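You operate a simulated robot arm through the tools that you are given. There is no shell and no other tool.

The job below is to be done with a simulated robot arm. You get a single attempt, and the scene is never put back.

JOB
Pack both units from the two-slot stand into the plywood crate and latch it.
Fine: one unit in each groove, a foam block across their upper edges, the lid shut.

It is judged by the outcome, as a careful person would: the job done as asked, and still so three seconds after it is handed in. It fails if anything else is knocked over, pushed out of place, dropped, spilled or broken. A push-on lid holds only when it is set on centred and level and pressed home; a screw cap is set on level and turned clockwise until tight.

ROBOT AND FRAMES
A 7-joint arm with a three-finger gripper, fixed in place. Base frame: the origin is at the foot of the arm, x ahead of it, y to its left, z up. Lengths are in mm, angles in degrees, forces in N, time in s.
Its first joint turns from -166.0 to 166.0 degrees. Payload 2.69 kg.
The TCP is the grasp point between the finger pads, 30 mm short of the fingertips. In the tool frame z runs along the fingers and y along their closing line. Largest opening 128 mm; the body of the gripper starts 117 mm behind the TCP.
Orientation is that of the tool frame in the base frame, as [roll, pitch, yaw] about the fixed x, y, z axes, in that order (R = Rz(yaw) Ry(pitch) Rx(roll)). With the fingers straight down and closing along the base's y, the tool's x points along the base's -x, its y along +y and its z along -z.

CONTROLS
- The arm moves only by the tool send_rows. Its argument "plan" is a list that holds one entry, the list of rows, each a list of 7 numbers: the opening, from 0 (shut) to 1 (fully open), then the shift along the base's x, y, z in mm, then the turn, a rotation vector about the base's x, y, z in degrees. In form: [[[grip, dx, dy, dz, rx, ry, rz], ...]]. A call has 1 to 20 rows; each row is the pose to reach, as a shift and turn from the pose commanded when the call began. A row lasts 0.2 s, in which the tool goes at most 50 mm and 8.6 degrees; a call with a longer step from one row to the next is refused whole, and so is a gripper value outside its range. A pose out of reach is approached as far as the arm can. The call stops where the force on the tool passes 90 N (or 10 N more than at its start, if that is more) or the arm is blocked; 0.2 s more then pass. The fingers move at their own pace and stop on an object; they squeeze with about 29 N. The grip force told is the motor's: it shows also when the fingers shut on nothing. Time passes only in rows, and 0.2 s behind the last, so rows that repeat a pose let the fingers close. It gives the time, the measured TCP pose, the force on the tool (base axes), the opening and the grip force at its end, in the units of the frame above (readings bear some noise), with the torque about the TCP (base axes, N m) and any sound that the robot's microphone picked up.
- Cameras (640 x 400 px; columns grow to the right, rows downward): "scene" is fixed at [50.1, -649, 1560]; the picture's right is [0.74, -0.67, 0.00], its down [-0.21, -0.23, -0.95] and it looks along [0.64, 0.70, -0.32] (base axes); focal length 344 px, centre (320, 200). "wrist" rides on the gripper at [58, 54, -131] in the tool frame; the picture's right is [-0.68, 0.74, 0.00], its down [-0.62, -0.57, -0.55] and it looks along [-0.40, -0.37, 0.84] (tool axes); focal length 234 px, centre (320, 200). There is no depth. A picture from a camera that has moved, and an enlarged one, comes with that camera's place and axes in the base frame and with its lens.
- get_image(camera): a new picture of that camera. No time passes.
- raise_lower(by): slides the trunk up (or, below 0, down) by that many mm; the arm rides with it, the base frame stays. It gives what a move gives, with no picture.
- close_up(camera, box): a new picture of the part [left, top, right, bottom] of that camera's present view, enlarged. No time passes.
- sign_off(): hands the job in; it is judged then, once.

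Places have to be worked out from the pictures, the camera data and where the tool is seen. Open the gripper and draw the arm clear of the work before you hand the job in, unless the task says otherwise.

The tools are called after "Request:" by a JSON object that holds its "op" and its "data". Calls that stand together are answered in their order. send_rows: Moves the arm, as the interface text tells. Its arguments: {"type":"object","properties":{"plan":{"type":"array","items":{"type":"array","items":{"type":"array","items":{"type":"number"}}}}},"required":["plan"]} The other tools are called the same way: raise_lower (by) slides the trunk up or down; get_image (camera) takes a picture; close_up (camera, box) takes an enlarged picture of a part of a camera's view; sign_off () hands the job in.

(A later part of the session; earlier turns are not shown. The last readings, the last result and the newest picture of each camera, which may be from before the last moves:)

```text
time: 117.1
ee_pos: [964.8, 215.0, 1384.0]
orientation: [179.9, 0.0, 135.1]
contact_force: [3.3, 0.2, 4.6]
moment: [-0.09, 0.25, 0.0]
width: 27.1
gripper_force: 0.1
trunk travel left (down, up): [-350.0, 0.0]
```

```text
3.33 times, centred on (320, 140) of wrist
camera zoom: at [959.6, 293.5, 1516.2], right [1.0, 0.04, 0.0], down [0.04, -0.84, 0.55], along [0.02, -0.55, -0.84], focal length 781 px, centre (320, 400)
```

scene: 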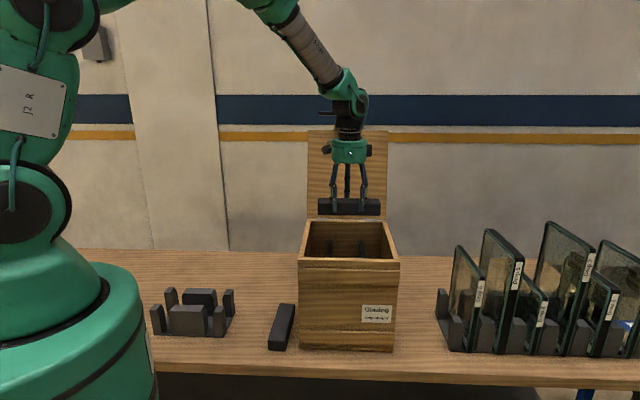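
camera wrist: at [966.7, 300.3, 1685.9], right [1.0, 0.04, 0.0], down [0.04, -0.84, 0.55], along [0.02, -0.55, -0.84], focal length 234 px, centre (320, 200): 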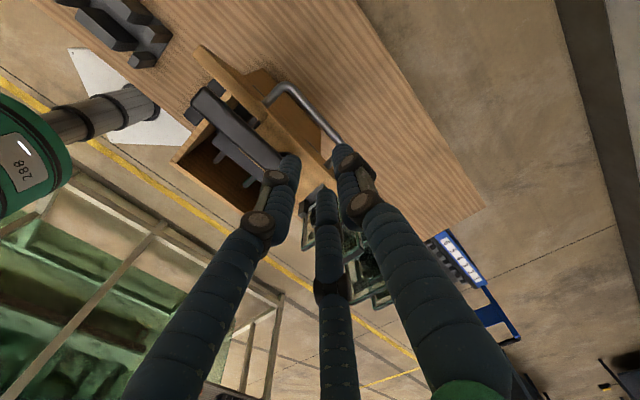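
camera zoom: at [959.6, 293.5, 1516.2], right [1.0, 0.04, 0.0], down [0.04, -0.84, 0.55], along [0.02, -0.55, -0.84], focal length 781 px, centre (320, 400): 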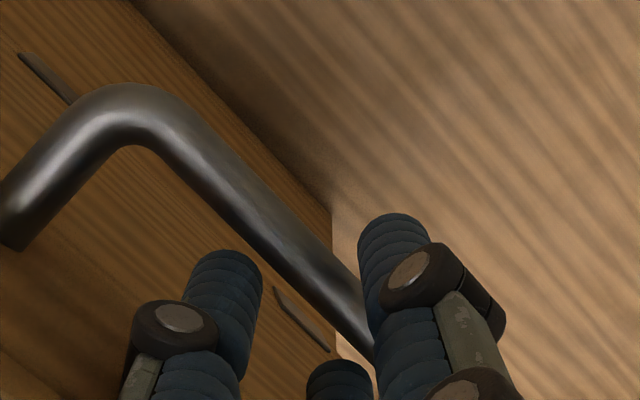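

Request:
{"op": "send_rows", "data": {"plan": [[[0.2, 0, 0, -5, 0, 0, 0], [0.2, 0, 0, -9, 0, 0, 0], [0.2, 0, 0, -9, 0, 0, 0]]]}}

Request:
{"op": "close_up", "data": {"camera": "wrist", "box": [240, 80, 400, 200]}}

```text
time: 117.9
ee_pos: [963.5, 216.4, 1383.9]
orientation: [179.4, 0.2, 135.1]
contact_force: [19.8, 9.2, 62.9]
moment: [-0.9, 1.76, 0.18]
width: 24.8
gripper_force: 0.1
trunk travel left (down, up): [-350.0, 0.0]
```

```text
3.33 times, centred on (320, 140) of wrist
camera zoom: at [957.2, 293.7, 1516.1], right [1.0, 0.04, 0.01], down [0.03, -0.84, 0.55], along [0.03, -0.55, -0.84], focal length 781 px, centre (320, 400)
```

zoom: 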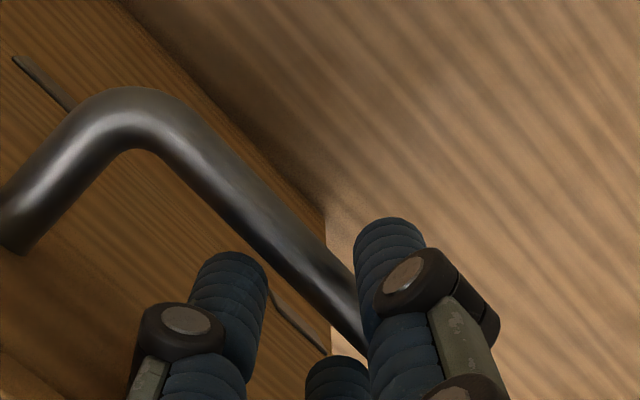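

The lever is against the palm at this lid angle, so I can't get lower here. I'll raise a few mm and use the rear finger behind the bar to draw the lid forward to ~95°, where the lever is out of the way.

Request:
{"op": "send_rows", "data": {"plan": [[[0.22, 0, 0, 6, 0.5, -0.3, 0], [0.22, 0, 0, 11, 0.5, -0.3, 0], [0.22, -3.5, -3.5, 11, 0.5, -0.3, 0], [0.22, -7, -7, 11, 0.5, -0.3, 0], [0.22, -10.3, -10.3, 11, 0.5, -0.3, 0], [0.22, -14.8, -14.8, 11, 0.5, -0.3, 0], [0.22, -14.8, -14.8, 11, 0.5, -0.3, 0]]]}}

Request:
{"op": "close_up", "data": {"camera": "wrist", "box": [240, 80, 400, 200]}}

```text
time: 119.5
ee_pos: [945.8, 200.5, 1378.8]
orientation: [179.9, -0.4, 135.1]
contact_force: [-10.6, 6.6, -1.2]
moment: [-0.08, -0.1, 0.92]
width: 44.0
gripper_force: 45.1
trunk travel left (down, up): [-350.0, 0.0]
```

```text
3.33 times, centred on (320, 140) of wrist
camera zoom: at [941.8, 279.0, 1511.6], right [1.0, 0.04, 0.0], down [0.04, -0.84, 0.54], along [0.02, -0.54, -0.84], focal length 781 px, centre (320, 400)
```

zoom: 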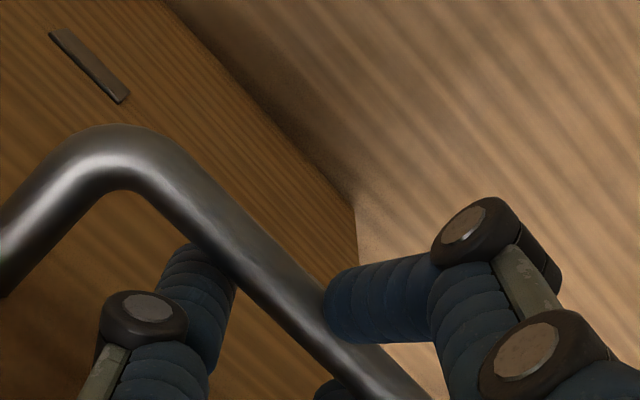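

Request:
{"op": "get_image", "data": {"camera": "wrist"}}

Request:
{"op": "close_up", "data": {"camera": "scene", "box": [310, 60, 390, 150]}}

```text
taken
camera wrist: at [941.8, 279.0, 1511.6], right [1.0, 0.04, 0.0], down [0.04, -0.84, 0.54], along [0.02, -0.54, -0.84], focal length 234 px, centre (320, 200)
```

wrist: 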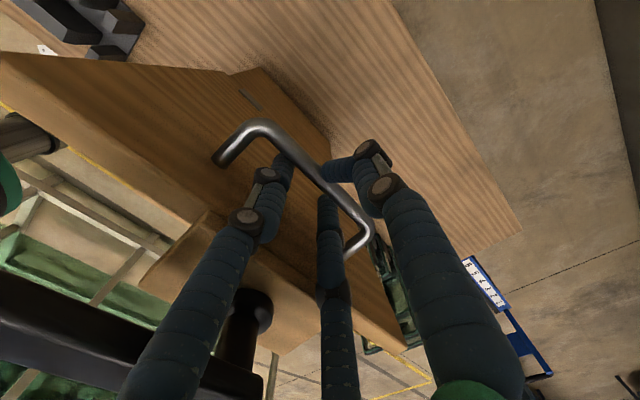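

```text
4.44 times, centred on (350, 105) of scene
camera zoom: at [50.1, -649.0, 1560.0], right [0.74, -0.67, 0.0], down [-0.21, -0.23, -0.95], along [0.64, 0.7, -0.32], focal length 1529 px, centre (187, 622)
```

zoom: 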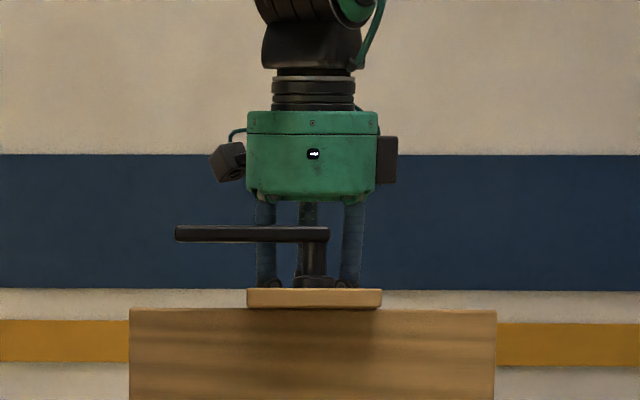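

The bar is inside the hand (rear finger wrapped behind it) and the lid has followed to ~101°. I keep drawing it along the arc to ~95°.

Request:
{"op": "send_rows", "data": {"plan": [[[0.22, -4.7, -4.7, 2.5, 0, 0, 0], [0.22, -9.4, -9.4, 4.8, 0, 0, 0], [0.22, -14.2, -14.2, 7, 0, 0, 0], [0.22, -19, -19, 8.8, 0, 0, 0], [0.22, -19, -19, 8.8, 0, 0, 0]]]}}

Request:
{"op": "get_image", "data": {"camera": "wrist"}}

```text
time: 120.7
ee_pos: [929.3, 183.8, 1393.5]
orientation: [179.4, -0.2, 135.0]
contact_force: [9.6, 5.6, 14.1]
moment: [0.06, -0.39, -0.23]
width: 40.1
gripper_force: 5.8
trunk travel left (down, up): [-350.0, 0.0]
```

```text
taken
camera wrist: at [925.4, 259.8, 1526.5], right [1.0, 0.04, 0.01], down [0.03, -0.84, 0.54], along [0.03, -0.54, -0.84], focal length 234 px, centre (320, 200)
```

wrist: 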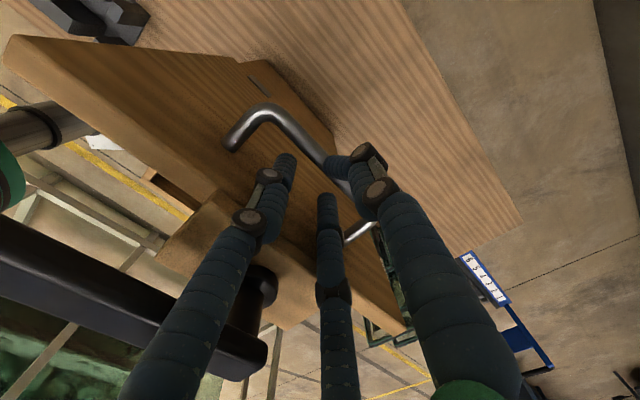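

The contact is between the front fingers and the lid's front edge/plate, not a firm grip. Better: let the lid rest back on its stop, and re-approach with the tool leaned back ~15° (parallel to the leaning lid). First I rise clear.

Request:
{"op": "send_rows", "data": {"plan": [[[0.3, 6, 6, 2, 0, 0, 0], [0.3, 12, 12, 6, 0, 0, 0], [0.3, 16, 16, 25, 0, 0, 0], [0.3, 18, 18, 55, 0, 0, 0], [0.3, 18, 18, 85, 0, 0, 0], [0.3, 18, 18, 85, 0, 0, 0]]]}}

Request:
{"op": "get_image", "data": {"camera": "wrist"}}

Request:
{"op": "get_image", "data": {"camera": "scene"}}

```text
time: 122.1
ee_pos: [947.4, 197.3, 1475.3]
orientation: [179.4, -0.3, 135.1]
contact_force: [0.5, -0.3, -0.1]
moment: [0.01, 0.0, 0.01]
width: 38.7
gripper_force: 0.2
trunk travel left (down, up): [-350.0, 0.0]
```

```text
taken
camera wrist: at [941.6, 274.9, 1608.8], right [1.0, 0.04, 0.0], down [0.03, -0.84, 0.54], along [0.03, -0.54, -0.84], focal length 234 px, centre (320, 200)
```

wrist: 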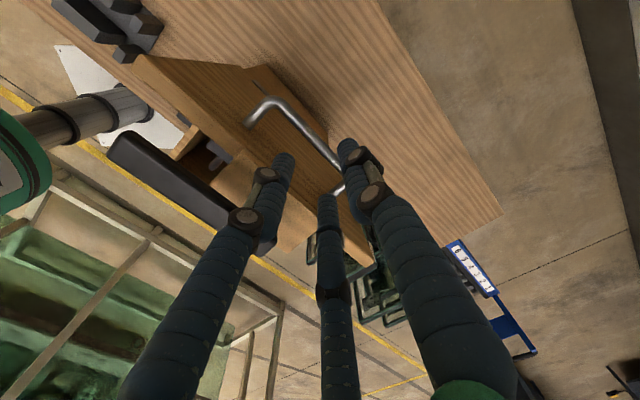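

```text
taken
```

scene: 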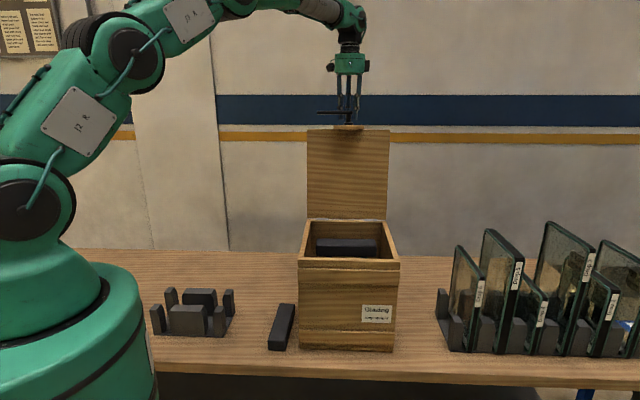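

Request:
{"op": "close_up", "data": {"camera": "wrist", "box": [80, 60, 380, 260]}}

Request:
{"op": "close_up", "data": {"camera": "scene", "box": [300, 60, 400, 230]}}

```text
2.00 times, centred on (230, 160) of wrist
camera zoom: at [941.6, 274.9, 1608.8], right [1.0, 0.04, 0.0], down [0.03, -0.84, 0.54], along [0.03, -0.54, -0.84], focal length 468 px, centre (500, 280)
```

zoom: 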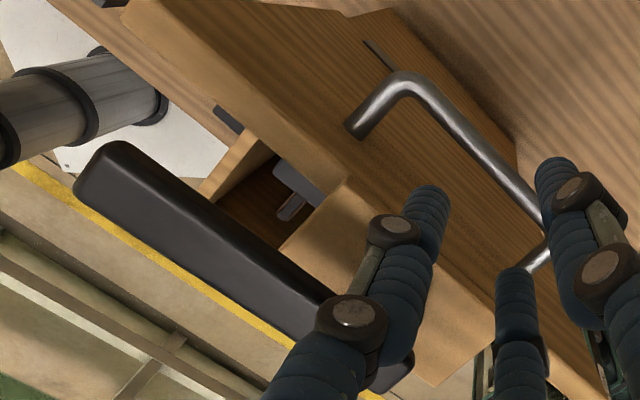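

```text
2.35 times, centred on (350, 145) of scene
camera zoom: at [50.1, -649.0, 1560.0], right [0.74, -0.67, 0.0], down [-0.21, -0.23, -0.95], along [0.64, 0.7, -0.32], focal length 809 px, centre (249, 329)
```

zoom: 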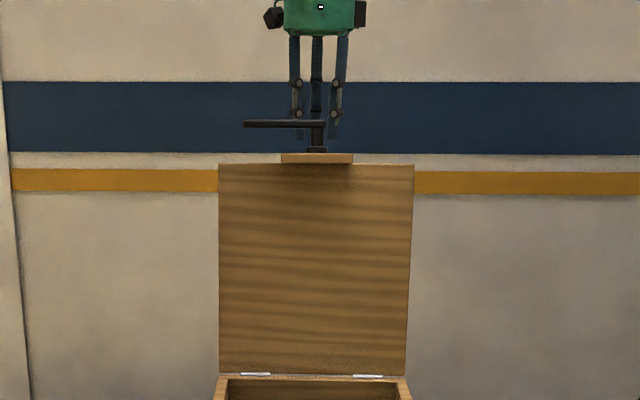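

The lid actually stays where I left it (~100°, the hinge holds by friction), with the bar at about depth 807, z≈1371. I tilt the tool back ~10° and come down closer for a check.

Request:
{"op": "send_rows", "data": {"plan": [[[0.35, 2, 2, 0, -2.5, 2.5, 0], [0.35, 4, 4, 0, -5, 5, 0], [0.35, 5.7, 5.7, 0, -7.4, 7.4, 0], [0.35, 5.7, 5.7, -15, -7.4, 7.4, 0], [0.35, 5.7, 5.7, -35, -7.4, 7.4, 0], [0.35, 5.7, 5.7, -35, -7.4, 7.4, 0]]]}}

Request:
{"op": "close_up", "data": {"camera": "wrist", "box": [200, 60, 440, 260]}}

```text
time: 123.5
ee_pos: [953.1, 207.6, 1442.0]
orientation: [-170.1, -0.2, 135.0]
contact_force: [0.1, 0.0, -0.6]
moment: [-0.02, 0.05, -0.01]
width: 44.7
gripper_force: 0.1
trunk travel left (down, up): [-350.0, 0.0]
```

```text
2.00 times, centred on (320, 160) of wrist
camera zoom: at [964.9, 300.4, 1563.0], right [0.99, 0.04, -0.13], down [0.11, -0.76, 0.64], along [-0.08, -0.64, -0.76], focal length 468 px, centre (320, 280)
```

zoom: 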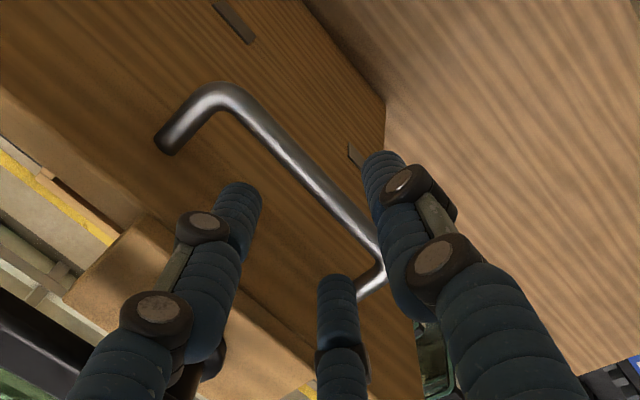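

Request:
{"op": "send_rows", "data": {"plan": [[[0.35, -3.8, -3.8, 1, 0, 0, 0], [0.35, -6.4, -6.4, -20, 0, 0, 0], [0.35, -8.6, -8.6, -38, 0, 0, 0], [0.35, -10, -10, -48, 0, 0, 0], [0.35, -10, -10, -48, 0, 0, 0]]]}}

Request:
{"op": "close_up", "data": {"camera": "wrist", "box": [200, 60, 440, 260]}}

```text
time: 124.7
ee_pos: [943.4, 196.9, 1395.6]
orientation: [-170.1, -0.2, 135.1]
contact_force: [0.5, 0.1, 0.2]
moment: [-0.02, 0.02, 0.0]
width: 44.7
gripper_force: 0.1
trunk travel left (down, up): [-350.0, 0.0]
```

```text
2.00 times, centred on (320, 160) of wrist
camera zoom: at [953.4, 289.3, 1515.6], right [0.99, 0.04, -0.13], down [0.11, -0.76, 0.64], along [-0.08, -0.64, -0.76], focal length 468 px, centre (320, 280)
```

zoom: 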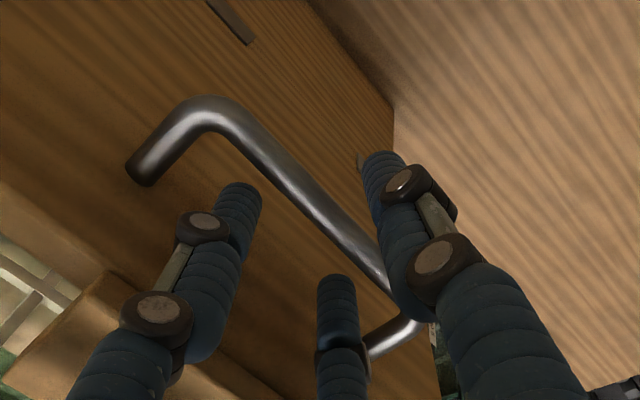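

Bar is now centred between the fingers; advance ~20 mm more and close.

Request:
{"op": "send_rows", "data": {"plan": [[[0.35, -1.2, -1.2, -10, 0, 0, 0], [0.35, -2.5, -2.5, -20, 0, 0, 0], [0.35, -2.5, -2.5, -20, 0, 0, 0], [0.15, -2.5, -2.5, -20, 0, 0, 0], [0, -2.5, -2.5, -20, 0, 0, 0], [0, -2.5, -2.5, -20, 0, 0, 0]]]}}

Request:
{"op": "close_up", "data": {"camera": "wrist", "box": [200, 60, 440, 260]}}

```text
time: 126.1
ee_pos: [940.0, 194.0, 1373.2]
orientation: [-170.0, -0.1, 135.0]
contact_force: [-4.0, 1.8, -2.5]
moment: [0.03, 0.08, 0.35]
width: 19.4
gripper_force: 44.6
trunk travel left (down, up): [-350.0, 0.0]
```

```text
2.00 times, centred on (320, 160) of wrist
camera zoom: at [950.5, 286.7, 1494.7], right [0.99, 0.04, -0.13], down [0.11, -0.76, 0.64], along [-0.08, -0.64, -0.76], focal length 468 px, centre (320, 280)
```

zoom: 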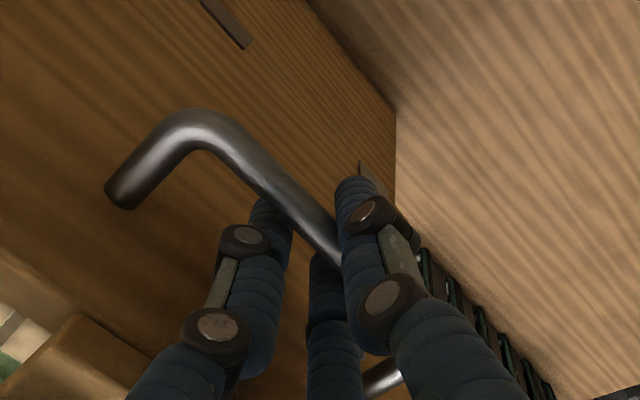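

Firm grip again (width 19.4, same as before). I now swing the lid forward along the arc, straightening the tool as I go, to about 61° first.

Request:
{"op": "send_rows", "data": {"plan": [[[0, -9.6, -9.6, 3.8, 0.8, -0.8, 0], [0, -19.4, -19.4, 7.1, 1.6, -1.6, 0], [0, -39.3, -39.3, 11.3, 3.2, -3.2, 0], [0, -59.3, -59.3, 12.4, 4.8, -4.8, 0], [0, -79.4, -79.4, 10.6, 6.2, -6.2, 0], [0, -99.2, -99.2, 5.9, 7, -7, 0], [0, -118.5, -118.5, -1.7, 7, -7, 0], [0, -118.5, -118.5, -1.7, 7, -7, 0]]]}}

Request:
{"op": "get_image", "data": {"camera": "scene"}}

```text
time: 127.9
ee_pos: [823.0, 76.0, 1373.6]
orientation: [179.9, -0.1, 135.1]
contact_force: [-12.3, 2.6, 9.2]
moment: [-0.09, -0.14, 0.44]
width: 19.3
gripper_force: 44.3
trunk travel left (down, up): [-350.0, 0.0]
```

```text
taken
```

scene: 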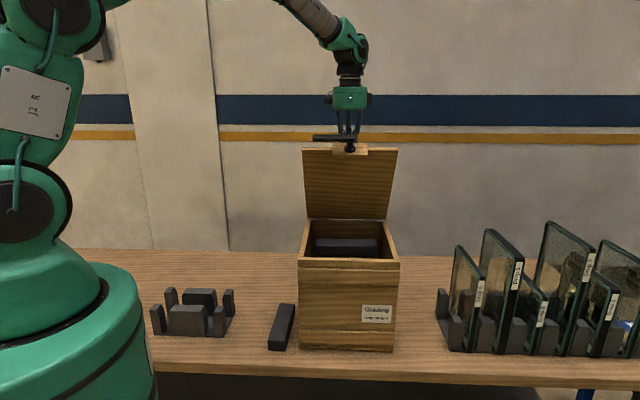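

Lid is at ~60° with small forces. Continue down to ~25°.

Request:
{"op": "send_rows", "data": {"plan": [[[0, -18.7, -18.7, -10.5, 0, 0, 0], [0, -36.6, -36.6, -23.7, 0, 0, 0], [0, -53.3, -53.3, -39.4, 0, 0, 0], [0, -68.7, -68.7, -57.5, 0, 0, 0], [0, -82.9, -82.9, -77.8, 0, 0, 0], [0, -95.3, -95.3, -100.1, 0, 0, 0], [0, -95.3, -95.3, -100.1, 0, 0, 0]]]}}

Request:
{"op": "get_image", "data": {"camera": "scene"}}

```text
time: 129.5
ee_pos: [724.7, -21.3, 1274.6]
orientation: [179.9, -0.2, 135.1]
contact_force: [0.2, -23.7, 7.5]
moment: [-0.43, -0.33, 0.13]
width: 19.2
gripper_force: 44.4
trunk travel left (down, up): [-350.0, 0.0]
```

```text
taken
```

scene: 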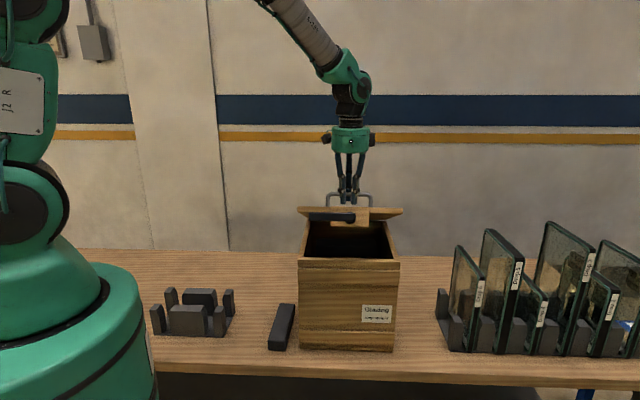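

Continue down to about 3° open, then check.

Request:
{"op": "send_rows", "data": {"plan": [[[0, -6, -6, -12, 0, 0, 0], [0, -11.4, -11.4, -24, 0, 0, 0], [0, -16.2, -16.2, -36.5, 0, 0, 0], [0, -20.4, -20.4, -49.4, 0, 0, 0], [0, -24.2, -24.2, -62.5, 0, 0, 0], [0, -27.4, -27.4, -76.1, 0, 0, 0], [0, -29.4, -29.4, -85.2, 0, 0, 0], [0, -30.9, -30.9, -94.3, 0, 0, 0], [0, -30.9, -30.9, -94.3, 0, 0, 0]]]}}

Request:
{"op": "close_up", "data": {"camera": "scene", "box": [280, 190, 420, 360]}}

```text
time: 131.5
ee_pos: [692.9, -52.5, 1179.5]
orientation: [180.0, -0.3, 135.2]
contact_force: [-20.8, -13.9, 1.7]
moment: [-0.18, -0.05, -0.04]
width: 19.1
gripper_force: 43.5
trunk travel left (down, up): [-350.0, 0.0]
```

```text
2.35 times, centred on (350, 275) of scene
camera zoom: at [50.1, -649.0, 1560.0], right [0.74, -0.67, 0.0], down [-0.21, -0.23, -0.95], along [0.64, 0.7, -0.32], focal length 809 px, centre (249, 24)
```

zoom: 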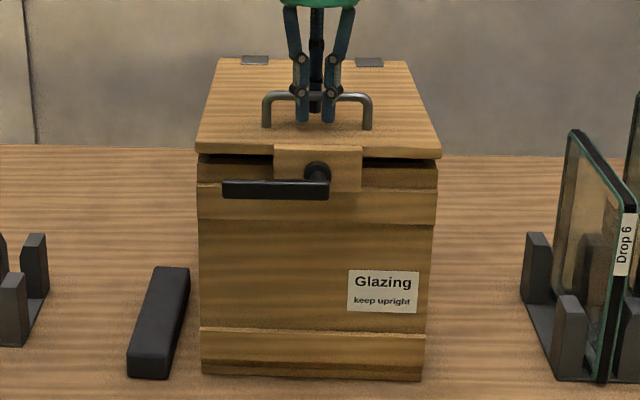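

Nearly shut. I ease it down the last bit, watching the force.

Request:
{"op": "send_rows", "data": {"plan": [[[0, -1.2, -1.2, -4, 0, 0, 0], [0, -2, -2, -8, 0, 0, 0], [0, -2, -2, -12, 0, 0, 0], [0, -2, -2, -12, 0, 0, 0]]]}}

```text
time: 132.5
ee_pos: [691.9, -54.8, 1167.8]
orientation: [-180.0, -0.2, 135.0]
contact_force: [-31.1, -11.4, 3.0]
moment: [-0.25, -0.11, -0.08]
width: 19.2
gripper_force: 43.9
trunk travel left (down, up): [-350.0, 0.0]
```

Request:
{"op": "send_rows", "data": {"plan": [[[0, -1, -1, -2, 0, 0, 0], [0, -1.8, -1.8, -4, 0, 0, 0], [0, -1.8, -1.8, -6, 0, 0, 0], [0, -1.8, -1.8, -6, 0, 0, 0]]]}}

Request:
{"op": "close_up", "data": {"camera": "scene", "box": [280, 190, 420, 360]}}

```text
time: 133.5
ee_pos: [691.0, -55.4, 1164.6]
orientation: [179.8, 0.1, 135.1]
contact_force: [-29.0, 11.0, 30.5]
moment: [0.47, 0.37, -0.02]
width: 18.9
gripper_force: 43.5
trunk travel left (down, up): [-350.0, 0.0]
```

```text
2.35 times, centred on (350, 275) of scene
camera zoom: at [50.1, -649.0, 1560.0], right [0.74, -0.67, 0.0], down [-0.21, -0.23, -0.95], along [0.64, 0.7, -0.32], focal length 809 px, centre (249, 24)
```

zoom: 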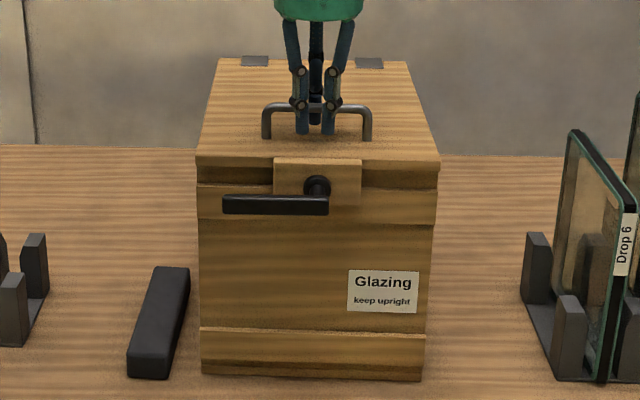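

The lid is shut (30 N reaction at the closed height). Open, rise off the handle, and look at the closed lid.

Request:
{"op": "send_rows", "data": {"plan": [[[0, 0, 0, 2, 0, 0, 0], [0.4, 1, 1, 3, 0, 0, 0], [0.5, 1, 1, 3, 0, 0, 0], [0.5, 1, 1, 20, 0, 0, 0], [0.5, 1, 1, 50, 0, 0, 0], [0.5, 1, 1, 85, 0, 0, 0], [0.5, -30, -30, 100, 0, 0, 0], [0.5, -63, -63, 100, 0, 0, 0], [0.5, -96, -96, 100, 0, 0, 0], [0.5, -130, -130, 100, 0, 0, 0], [0.5, -160, -160, 90, 0, 0, 0], [0.5, -160, -160, 90, 0, 0, 0]]]}}

Request:
{"op": "close_up", "data": {"camera": "scene", "box": [280, 190, 420, 360]}}

Request:
{"op": "get_image", "data": {"camera": "wrist"}}

```text
time: 136.1
ee_pos: [530.5, -215.0, 1251.4]
orientation: [179.9, -0.2, 135.1]
contact_force: [-0.3, -0.5, -0.6]
moment: [0.02, 0.0, 0.02]
width: 63.9
gripper_force: 0.1
trunk travel left (down, up): [-350.0, 0.0]
```

```text
2.35 times, centred on (350, 275) of scene
camera zoom: at [50.1, -649.0, 1560.0], right [0.74, -0.67, 0.0], down [-0.21, -0.23, -0.95], along [0.64, 0.7, -0.32], focal length 809 px, centre (249, 24)
```

zoom: 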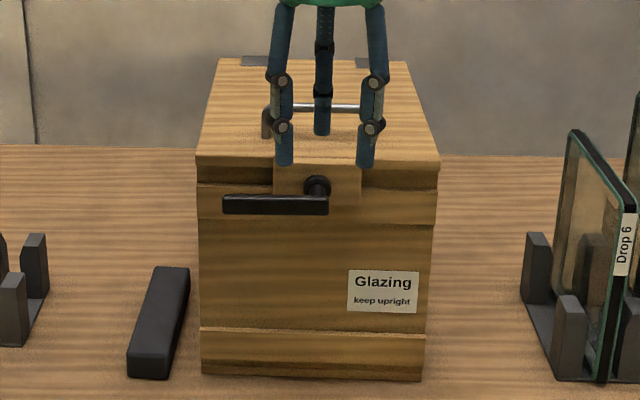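

```text
taken
camera wrist: at [526.3, -137.2, 1384.3], right [1.0, 0.04, 0.0], down [0.04, -0.84, 0.55], along [0.02, -0.55, -0.84], focal length 234 px, centre (320, 200)
```

wrist: 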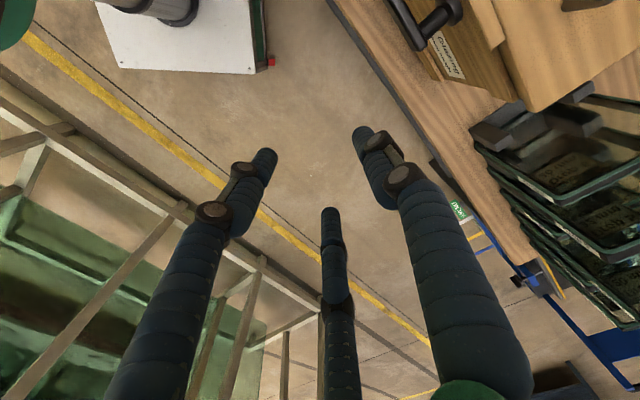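

Lid stays shut. I lower the trunk back to its original height (tool is clear in front), then turn the tool horizontal to take the lever.

Request:
{"op": "raise_lower", "data": {"by": -100}}

Request:
{"op": "send_rows", "data": {"plan": [[[0.6, -5.6, 2.9, -6, 5.785, -5.785, 0], [0.6, -11.2, 5.8, -12, 11.57, -11.57, 0], [0.6, -16.8, 8.7, -18, 17.355, -17.355, 0], [0.6, -22.4, 11.6, -24, 23.14, -23.14, 0], [0.6, -28, 14.5, -30, 28.925, -28.925, 0], [0.6, -33.6, 17.4, -36, 34.71, -34.71, 0], [0.6, -39.2, 20.3, -42, 40.495, -40.495, 0], [0.6, -44.8, 23.2, -48, 46.28, -46.28, 0], [0.6, -50.4, 26.1, -54, 52.065, -52.065, 0], [0.6, -56, 29, -60, 57.85, -57.85, 0], [0.6, -61.5, 32.5, -65, 63.64, -63.64, 0], [0.6, -61.5, 32.5, -65, 63.64, -63.64, 0]]]}}

Request:
{"op": "get_image", "data": {"camera": "wrist"}}

Request:
{"op": "get_image", "data": {"camera": "scene"}}

```text
time: 137.5
ee_pos: [531.2, -215.1, 1153.2]
orientation: [-179.9, -0.2, 135.2]
contact_force: [0.5, 0.6, -1.1]
moment: [0.01, 0.01, 0.02]
width: 64.0
gripper_force: 0.0
trunk travel left (down, up): [-250.0, 100.0]
```

```text
time: 140.1
ee_pos: [468.8, -185.0, 1085.6]
orientation: [89.9, 0.1, 135.3]
contact_force: [-0.1, -0.1, 0.3]
moment: [0.03, 0.0, 0.05]
width: 76.8
gripper_force: 0.0
trunk travel left (down, up): [-250.0, 100.0]
```

```text
taken
camera wrist: at [333.3, -236.9, 1141.1], right [0.48, -0.48, 0.74], down [0.05, -0.82, -0.57], along [0.88, 0.31, -0.37], focal length 234 px, centre (320, 200)
```

wrist: 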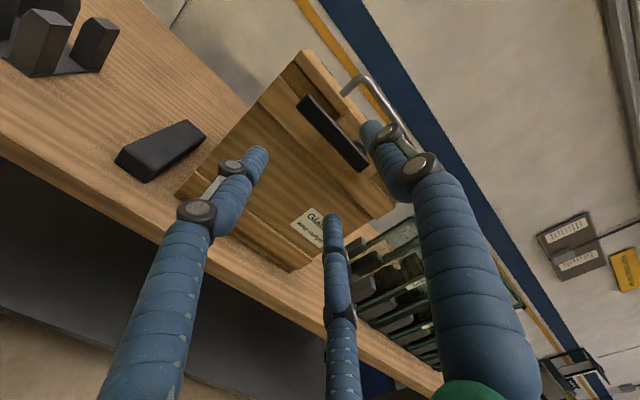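

```text
taken
```

scene: 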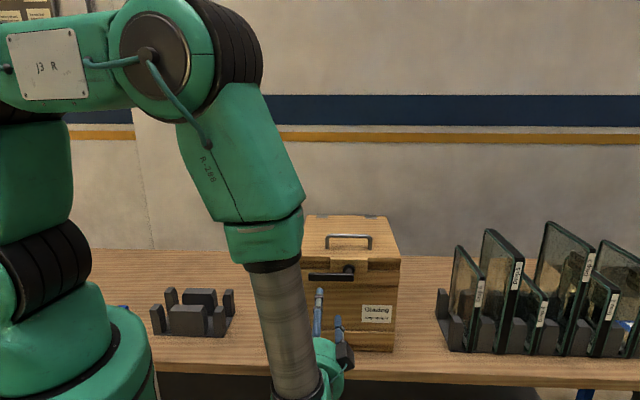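

Lever is where I left it. I advance onto it and close.

Request:
{"op": "send_rows", "data": {"plan": [[[0.6, 25, 27, 1, 0, 0, 0], [0.6, 52, 54, 2, 0, 0, 0], [0.6, 78, 81, 2, 0, 0, 0], [0.6, 94, 97, 2, 0, 0, 0], [0.6, 104, 107, 2, 0, 0, 0], [0.6, 104, 107, 2, 0, 0, 0], [0.3, 104, 107, 2, 0, 0, 0], [0, 104, 107, 2, 0, 0, 0], [0, 104, 107, 2, 0, 0, 0]]]}}

Request:
{"op": "get_image", "data": {"camera": "wrist"}}

```text
time: 142.1
ee_pos: [573.3, -76.2, 1088.7]
orientation: [90.0, 0.1, 135.2]
contact_force: [7.8, -2.3, -4.0]
moment: [0.13, 0.17, -0.25]
width: 32.4
gripper_force: 44.7
trunk travel left (down, up): [-250.0, 100.0]
```

```text
taken
camera wrist: at [438.4, -128.8, 1143.4], right [0.48, -0.48, 0.74], down [0.05, -0.82, -0.56], along [0.88, 0.31, -0.37], focal length 234 px, centre (320, 200)
```

wrist: 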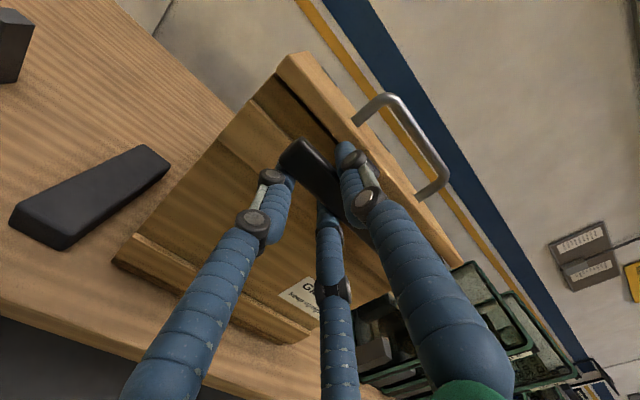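

Lever gripped. I turn it back down along its arc (first 48°).

Request:
{"op": "send_rows", "data": {"plan": [[[0, 1.01, -1.01, -9.85, -5.66, -5.66, 0], [0, 2.98, -2.98, -19.39, -11.31, -11.31, 0], [0, 5.88, -5.88, -28.46, -16.97, -16.97, 0], [0, 9.62, -9.62, -36.87, -22.63, -22.63, 0], [0, 14.17, -14.17, -44.46, -28.28, -28.28, 0], [0, 19.42, -19.42, -51.09, -33.94, -33.94, 0], [0, 19.42, -19.42, -51.09, -33.94, -33.94, 0]]]}}

Request:
{"op": "close_up", "data": {"camera": "scene", "box": [290, 205, 410, 360]}}

```text
time: 143.7
ee_pos: [592.7, -94.8, 1038.4]
orientation: [90.3, 48.1, 135.3]
contact_force: [21.0, 11.1, 3.6]
moment: [0.55, -0.25, -0.56]
width: 32.0
gripper_force: 44.9
trunk travel left (down, up): [-250.0, 100.0]
```

```text
2.58 times, centred on (350, 282) of scene
camera zoom: at [50.1, -649.0, 1560.0], right [0.74, -0.67, 0.0], down [-0.21, -0.23, -0.95], along [0.64, 0.7, -0.32], focal length 888 px, centre (243, -13)
```

zoom: 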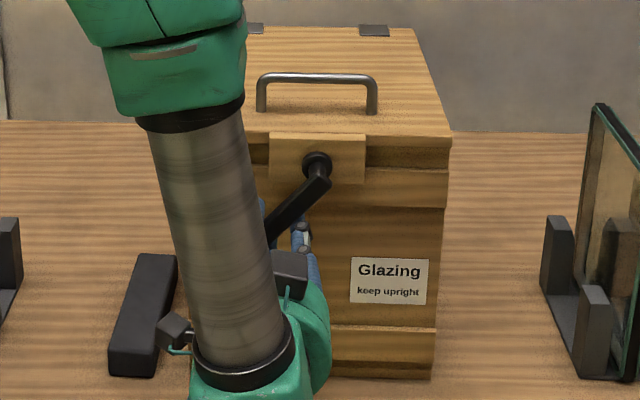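

Turning as expected. Continue to the vertical position.

Request:
{"op": "send_rows", "data": {"plan": [[[0, 5.84, -5.84, -5.51, -5.66, -5.66, 0], [0, 12.18, -12.18, -9.83, -11.31, -11.31, 0], [0, 18.88, -18.88, -12.87, -16.97, -16.97, 0], [0, 25.81, -25.81, -14.55, -22.63, -22.63, 0], [0, 32.85, -32.85, -14.85, -28.28, -28.28, 0], [0, 32.85, -32.85, -14.85, -28.28, -28.28, 0]]]}}

Request:
{"op": "close_up", "data": {"camera": "scene", "box": [290, 205, 410, 360]}}

Request:
{"op": "close_up", "data": {"camera": "wrist", "box": [200, 80, 440, 280]}}

```text
time: 145.1
ee_pos: [625.7, -128.0, 1021.9]
orientation: [96.2, 88.1, 141.2]
contact_force: [-1.7, -13.2, -4.2]
moment: [0.87, -0.22, 0.02]
width: 32.1
gripper_force: 44.5
trunk travel left (down, up): [-250.0, 100.0]
```

```text
2.58 times, centred on (350, 282) of scene
camera zoom: at [50.1, -649.0, 1560.0], right [0.74, -0.67, 0.0], down [-0.21, -0.23, -0.95], along [0.64, 0.7, -0.32], focal length 888 px, centre (243, -13)
```

zoom: 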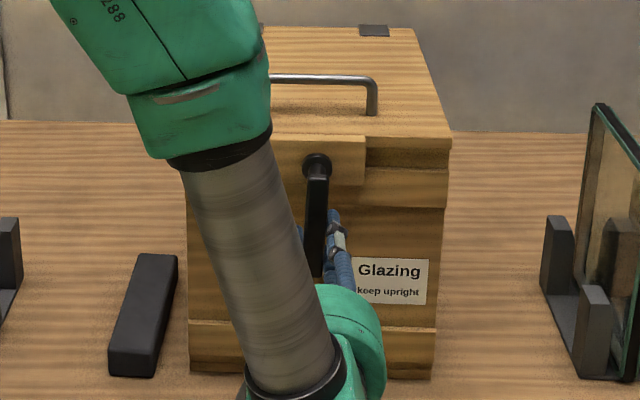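

```text
2.00 times, centred on (320, 180) of wrist
camera zoom: at [492.6, -183.0, 966.9], right [-0.5, 0.51, 0.7], down [0.03, -0.8, 0.6], along [0.86, 0.32, 0.39], focal length 468 px, centre (320, 240)
```

zoom: 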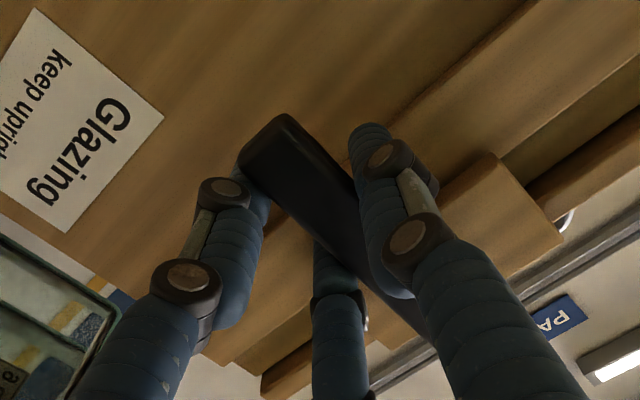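

The lever is within a couple of degrees of vertical; I turn ~3° more until it meets its stop.

Request:
{"op": "send_rows", "data": {"plan": [[[0, 1.3, -1.3, 0.1, -1.06, -1.06, 0], [0, 2.6, -2.6, 0.25, -2.12, -2.12, 0], [0, 2.6, -2.6, 0.25, -2.12, -2.12, 0]]]}}

```text
time: 145.9
ee_pos: [629.2, -130.3, 1021.9]
orientation: [-102.3, 89.0, -57.4]
contact_force: [-0.9, -17.2, -9.6]
moment: [0.98, 1.5, 0.12]
width: 32.4
gripper_force: 44.6
trunk travel left (down, up): [-250.0, 100.0]
```

Resistance torque rose to ~1.8 N·m, so the lever is at its stop. I open and draw straight back.

Request:
{"op": "send_rows", "data": {"plan": [[[0.4, 0, 0, 0, 0, 0, 0], [0.6, 0, 0, 0, 0, 0, 0], [0.6, 0, 0, 0, 0, 0, 0], [0.6, -20, -20, 0, 0, 0, 0], [0.6, -45, -45, 0, 0, 0, 0], [0.6, -75, -75, 0, 0, 0, 0], [0.6, -108, -108, 0, 0, 0, 0], [0.6, -140, -140, 0, 0, 0, 0], [0.6, -140, -140, 0, 0, 0, 0]]]}}

Request:
{"op": "get_image", "data": {"camera": "wrist"}}

Request:
{"op": "close_up", "data": {"camera": "scene", "box": [290, 205, 410, 360]}}

```text
time: 147.9
ee_pos: [487.3, -273.2, 1023.2]
orientation: [-98.5, 89.0, -53.5]
contact_force: [-0.6, 0.1, -0.3]
moment: [0.0, -0.03, 0.02]
width: 76.9
gripper_force: 0.1
trunk travel left (down, up): [-250.0, 100.0]
```

```text
taken
camera wrist: at [356.5, -329.8, 965.3], right [-0.53, 0.53, 0.66], down [0.01, -0.78, 0.63], along [0.85, 0.33, 0.41], focal length 234 px, centre (320, 200)
```

wrist: 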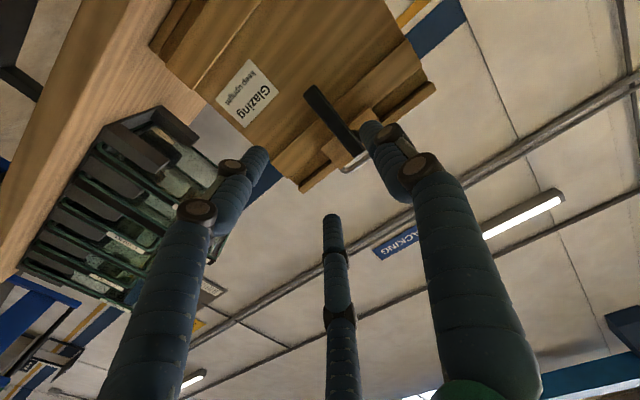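

```text
2.58 times, centred on (350, 282) of scene
camera zoom: at [50.1, -649.0, 1560.0], right [0.74, -0.67, 0.0], down [-0.21, -0.23, -0.95], along [0.64, 0.7, -0.32], focal length 888 px, centre (243, -13)
```

zoom: 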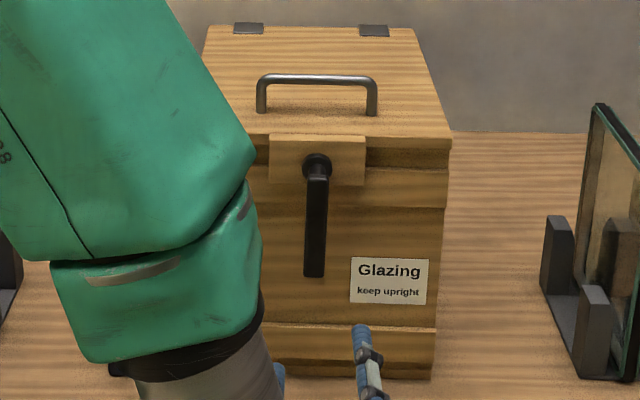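

The lever hangs vertical again, as at the start. To be sure that this position really latches, I'll raise and turn the tool down again over the handle for a very gentle lift test.

Request:
{"op": "send_rows", "data": {"plan": [[[0.6, 0, 0, 20, -5.785, 5.785, 0], [0.6, 0, 0, 40, -11.57, 11.57, 0], [0.6, 0, 0, 60, -17.355, 17.355, 0], [0.6, 0, 0, 80, -23.14, 23.14, 0], [0.6, 0, 0, 100, -28.925, 28.925, 0], [0.6, 0, 0, 120, -34.71, 34.71, 0], [0.6, 0, 0, 140, -40.495, 40.495, 0], [0.6, 0, 0, 160, -46.28, 46.28, 0], [0.6, 0, 0, 180, -52.065, 52.065, 0], [0.6, 0, 0, 200, -57.85, 57.85, 0], [0.6, 0, 0, 220, -63.64, 63.64, 0], [0.6, 0, 0, 225, -63.64, 63.64, 0]]]}}

Request:
{"op": "send_rows", "data": {"plan": [[[0.6, 19, 20, 0, 0, 0, -8.2], [0.6, 38, 40, 0, 0, 0, -16.4], [0.6, 57, 60, 0, 0, 0, -24.6], [0.6, 76, 80, 0, 0, 0, -32.8], [0.6, 95, 100, 0, 0, 0, -41], [0.6, 114, 120, 0, 0, 0, -49.2], [0.6, 133, 140, 0, 0, 0, -57.4], [0.6, 152, 160, 0, 0, 0, -65.6], [0.6, 171, 180, 0, 0, 0, -73.8], [0.6, 190, 200, 0, 0, 0, -82], [0.6, 206, 218, 0, 0, 0, -90], [0.6, 206, 218, 0, 0, 0, -90]]]}}

Request:
{"op": "close_up", "data": {"camera": "wrist", "box": [240, 60, 400, 210]}}

Request:
{"op": "get_image", "data": {"camera": "scene"}}

```text
time: 150.5
ee_pos: [488.1, -269.6, 1249.2]
orientation: [-180.0, -0.3, -133.9]
contact_force: [0.1, 0.1, 0.0]
moment: [-0.04, 0.07, -0.02]
width: 76.9
gripper_force: 0.1
trunk travel left (down, up): [-250.0, 100.0]
```

```text
time: 153.1
ee_pos: [693.8, -52.3, 1251.0]
orientation: [180.0, -0.2, 135.9]
contact_force: [-0.3, -1.1, 0.0]
moment: [-0.02, -0.01, 0.01]
width: 76.9
gripper_force: 0.2
trunk travel left (down, up): [-250.0, 100.0]
```

```text
2.67 times, centred on (320, 135) of wrist
camera zoom: at [688.1, 25.1, 1382.5], right [1.0, 0.06, 0.0], down [0.05, -0.84, 0.55], along [0.03, -0.55, -0.84], focal length 624 px, centre (320, 373)
```

zoom: 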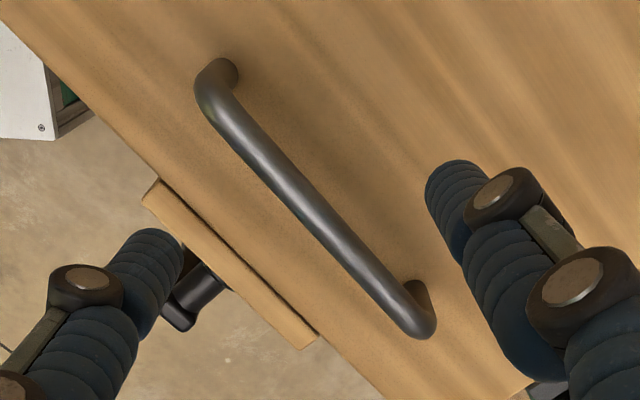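

```text
taken
```

scene: 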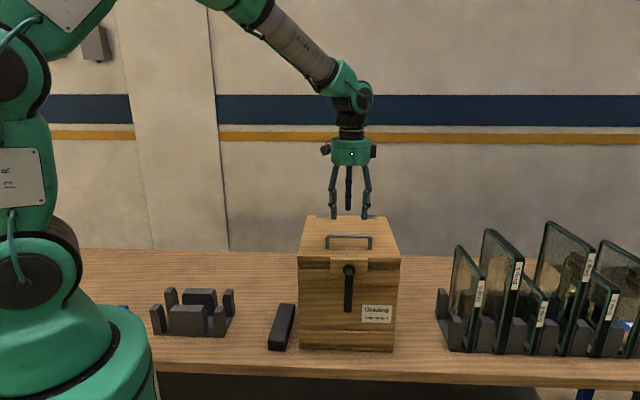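

Over the handle, aligned as before. Descend, grip, and record the baseline.

Request:
{"op": "send_rows", "data": {"plan": [[[0.6, 0.5, -0.5, -25, 0, 0, -1], [0.6, 0.5, -0.5, -50, 0, 0, -1], [0.6, 0.5, -0.5, -72, 0, 0, -1], [0.6, 0.5, -0.5, -84, 0, 0, -1], [0.6, 0.5, -0.5, -84, 0, 0, -1], [0.2, 0.5, -0.5, -84, 0, 0, -1], [0, 0.5, -0.5, -84, 0, 0, -1], [0, 0.5, -0.5, -84, 0, 0, -1]]]}}

Request:
{"op": "send_rows", "data": {"plan": [[[0, 0, 0, 1.5, 0, 0, 0], [0, 0, 0, 3, 0, 0, 0], [0, 0, 0, 3, 0, 0, 0], [0, 0, 0, 3, 0, 0, 0]]]}}

```text
time: 154.9
ee_pos: [691.5, -54.8, 1163.0]
orientation: [179.9, -0.3, 135.0]
contact_force: [-15.1, -30.0, -3.0]
moment: [-0.19, -0.02, -0.11]
width: 19.0
gripper_force: 44.2
trunk travel left (down, up): [-250.0, 100.0]
```

```text
time: 155.9
ee_pos: [692.5, -55.1, 1168.0]
orientation: [179.9, -0.4, 135.1]
contact_force: [-26.2, -27.8, -1.3]
moment: [0.35, 0.52, -0.07]
width: 18.8
gripper_force: 44.1
trunk travel left (down, up): [-250.0, 100.0]
```

Request:
{"op": "send_rows", "data": {"plan": [[[0, -0.7, -0.7, 1.5, 0, 0, 0], [0, -1.5, -1.5, 3, 0, 0, 0], [0, -1.5, -1.5, 3, 0, 0, 0], [0, -1.5, -1.5, 3, 0, 0, 0]]]}}

Request:
{"op": "close_up", "data": {"camera": "scene", "box": [290, 205, 410, 360]}}

```text
time: 156.9
ee_pos: [692.0, -54.6, 1168.7]
orientation: [-179.9, -0.3, 135.1]
contact_force: [-12.9, -4.3, -30.0]
moment: [-0.21, -0.03, -0.02]
width: 18.9
gripper_force: 43.7
trunk travel left (down, up): [-250.0, 100.0]
```

```text
2.58 times, centred on (350, 282) of scene
camera zoom: at [50.1, -649.0, 1560.0], right [0.74, -0.67, 0.0], down [-0.21, -0.23, -0.95], along [0.64, 0.7, -0.32], focal length 888 px, centre (243, -13)
```

zoom: 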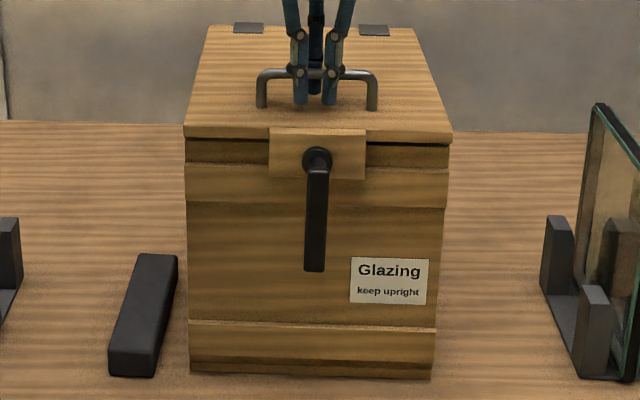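

Request:
{"op": "close_up", "data": {"camera": "scene", "box": [295, 245, 405, 300]}}

Request:
{"op": "send_rows", "data": {"plan": [[[0, 0, 0, -3, 0, 0, 0], [0, 0, 0, -7, 0, 0, 0], [0, 0, 0, -7, 0, 0, 0]]]}}

Request:
{"op": "close_up", "data": {"camera": "scene", "box": [295, 245, 405, 300]}}

```text
5.82 times, centred on (350, 272) of scene
camera zoom: at [50.1, -649.0, 1560.0], right [0.74, -0.67, 0.0], down [-0.21, -0.23, -0.95], along [0.64, 0.7, -0.32], focal length 2001 px, centre (146, -222)
```

zoom: 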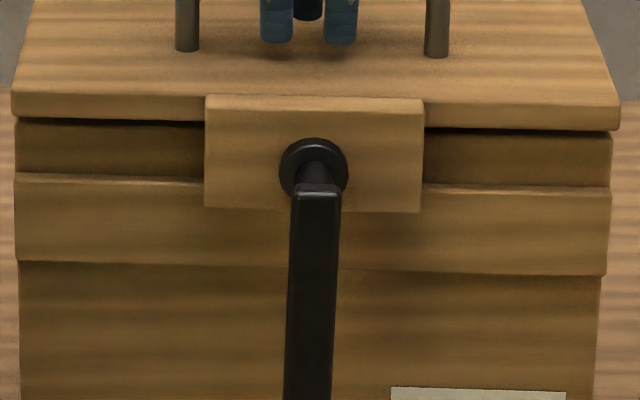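

```text
time: 157.7
ee_pos: [691.2, -55.2, 1166.6]
orientation: [179.8, -0.2, 135.1]
contact_force: [-21.9, -9.1, 5.0]
moment: [-0.38, -0.68, -0.07]
width: 18.7
gripper_force: 43.5
trunk travel left (down, up): [-250.0, 100.0]
```

```text
5.82 times, centred on (350, 272) of scene
camera zoom: at [50.1, -649.0, 1560.0], right [0.74, -0.67, 0.0], down [-0.21, -0.23, -0.95], along [0.64, 0.7, -0.32], focal length 2001 px, centre (146, -222)
```

zoom: 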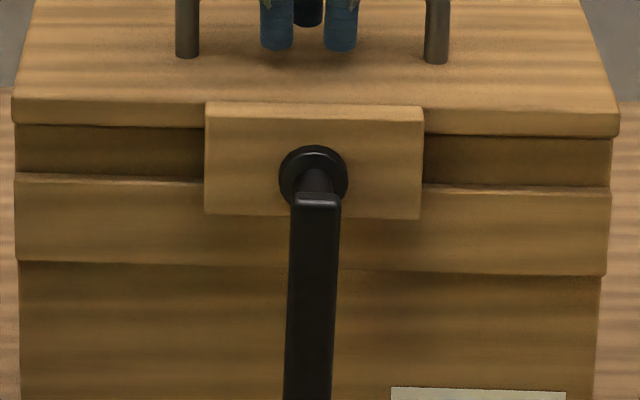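

With the lever down, 30 N of pull moved the lid only ~3 mm (unlatched it lifted freely at 13 N), so it is latched; now it's seated back. I release the handle and withdraw upward and clear.

Request:
{"op": "send_rows", "data": {"plan": [[[0.3, 0, 0, 0, 0, 0, 0], [0.5, 0, 0, 0, 0, 0, 0], [0.5, 0, 0, 0, 0, 0, 0], [0.5, 0, 0, 20, 0, 0, 0], [0.5, 0, 0, 50, 0, 0, 0], [0.6, 0, 0, 95, 0, 0, 0], [0.8, -20, 0, 140, 0, 0, 0], [1, -50, 0, 180, 0, 0, 0], [1, -90, 0, 210, 0, 0, 0], [1, -130, 0, 240, 0, 0, 0], [1, -170, 0, 260, 0, 0, 0], [1, -170, 0, 260, 0, 0, 0]]]}}

Request:
{"op": "get_image", "data": {"camera": "scene"}}

Request:
{"op": "close_up", "data": {"camera": "scene", "box": [140, 205, 410, 365]}}

Request:
{"op": "close_up", "data": {"camera": "scene", "box": [295, 245, 405, 300]}}

```text
time: 160.3
ee_pos: [524.4, -55.8, 1423.9]
orientation: [-179.9, -0.1, 135.0]
contact_force: [0.0, -0.4, -0.4]
moment: [0.02, -0.07, 0.0]
width: 128.0
gripper_force: 0.1
trunk travel left (down, up): [-250.0, 100.0]
```

```text
taken
```

scene: 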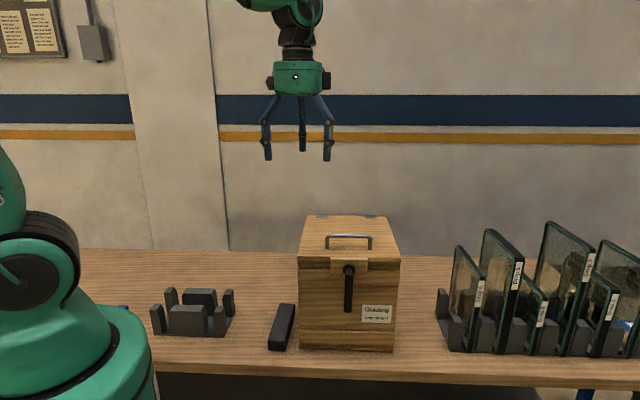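

```text
2.37 times, centred on (275, 285) of scene
camera zoom: at [50.1, -649.0, 1560.0], right [0.74, -0.67, 0.0], down [-0.21, -0.23, -0.95], along [0.64, 0.7, -0.32], focal length 815 px, centre (427, -2)
```

zoom: 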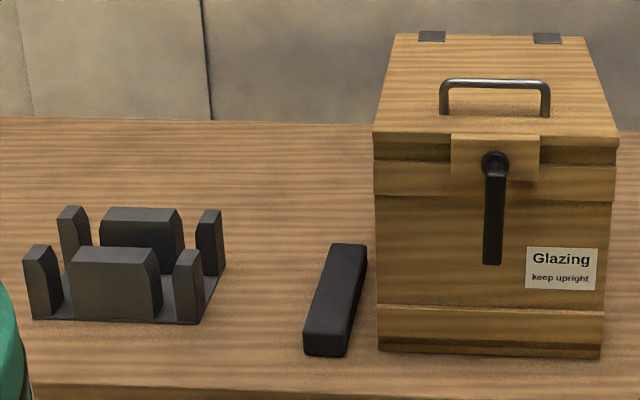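

```text
5.82 times, centred on (350, 272) of scene
camera zoom: at [50.1, -649.0, 1560.0], right [0.74, -0.67, 0.0], down [-0.21, -0.23, -0.95], along [0.64, 0.7, -0.32], focal length 2001 px, centre (146, -222)
```

zoom: 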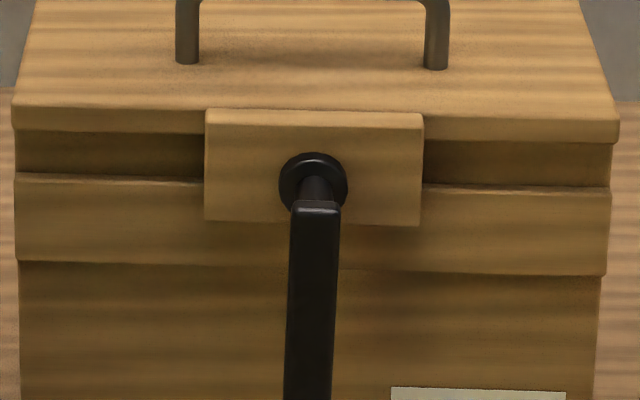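

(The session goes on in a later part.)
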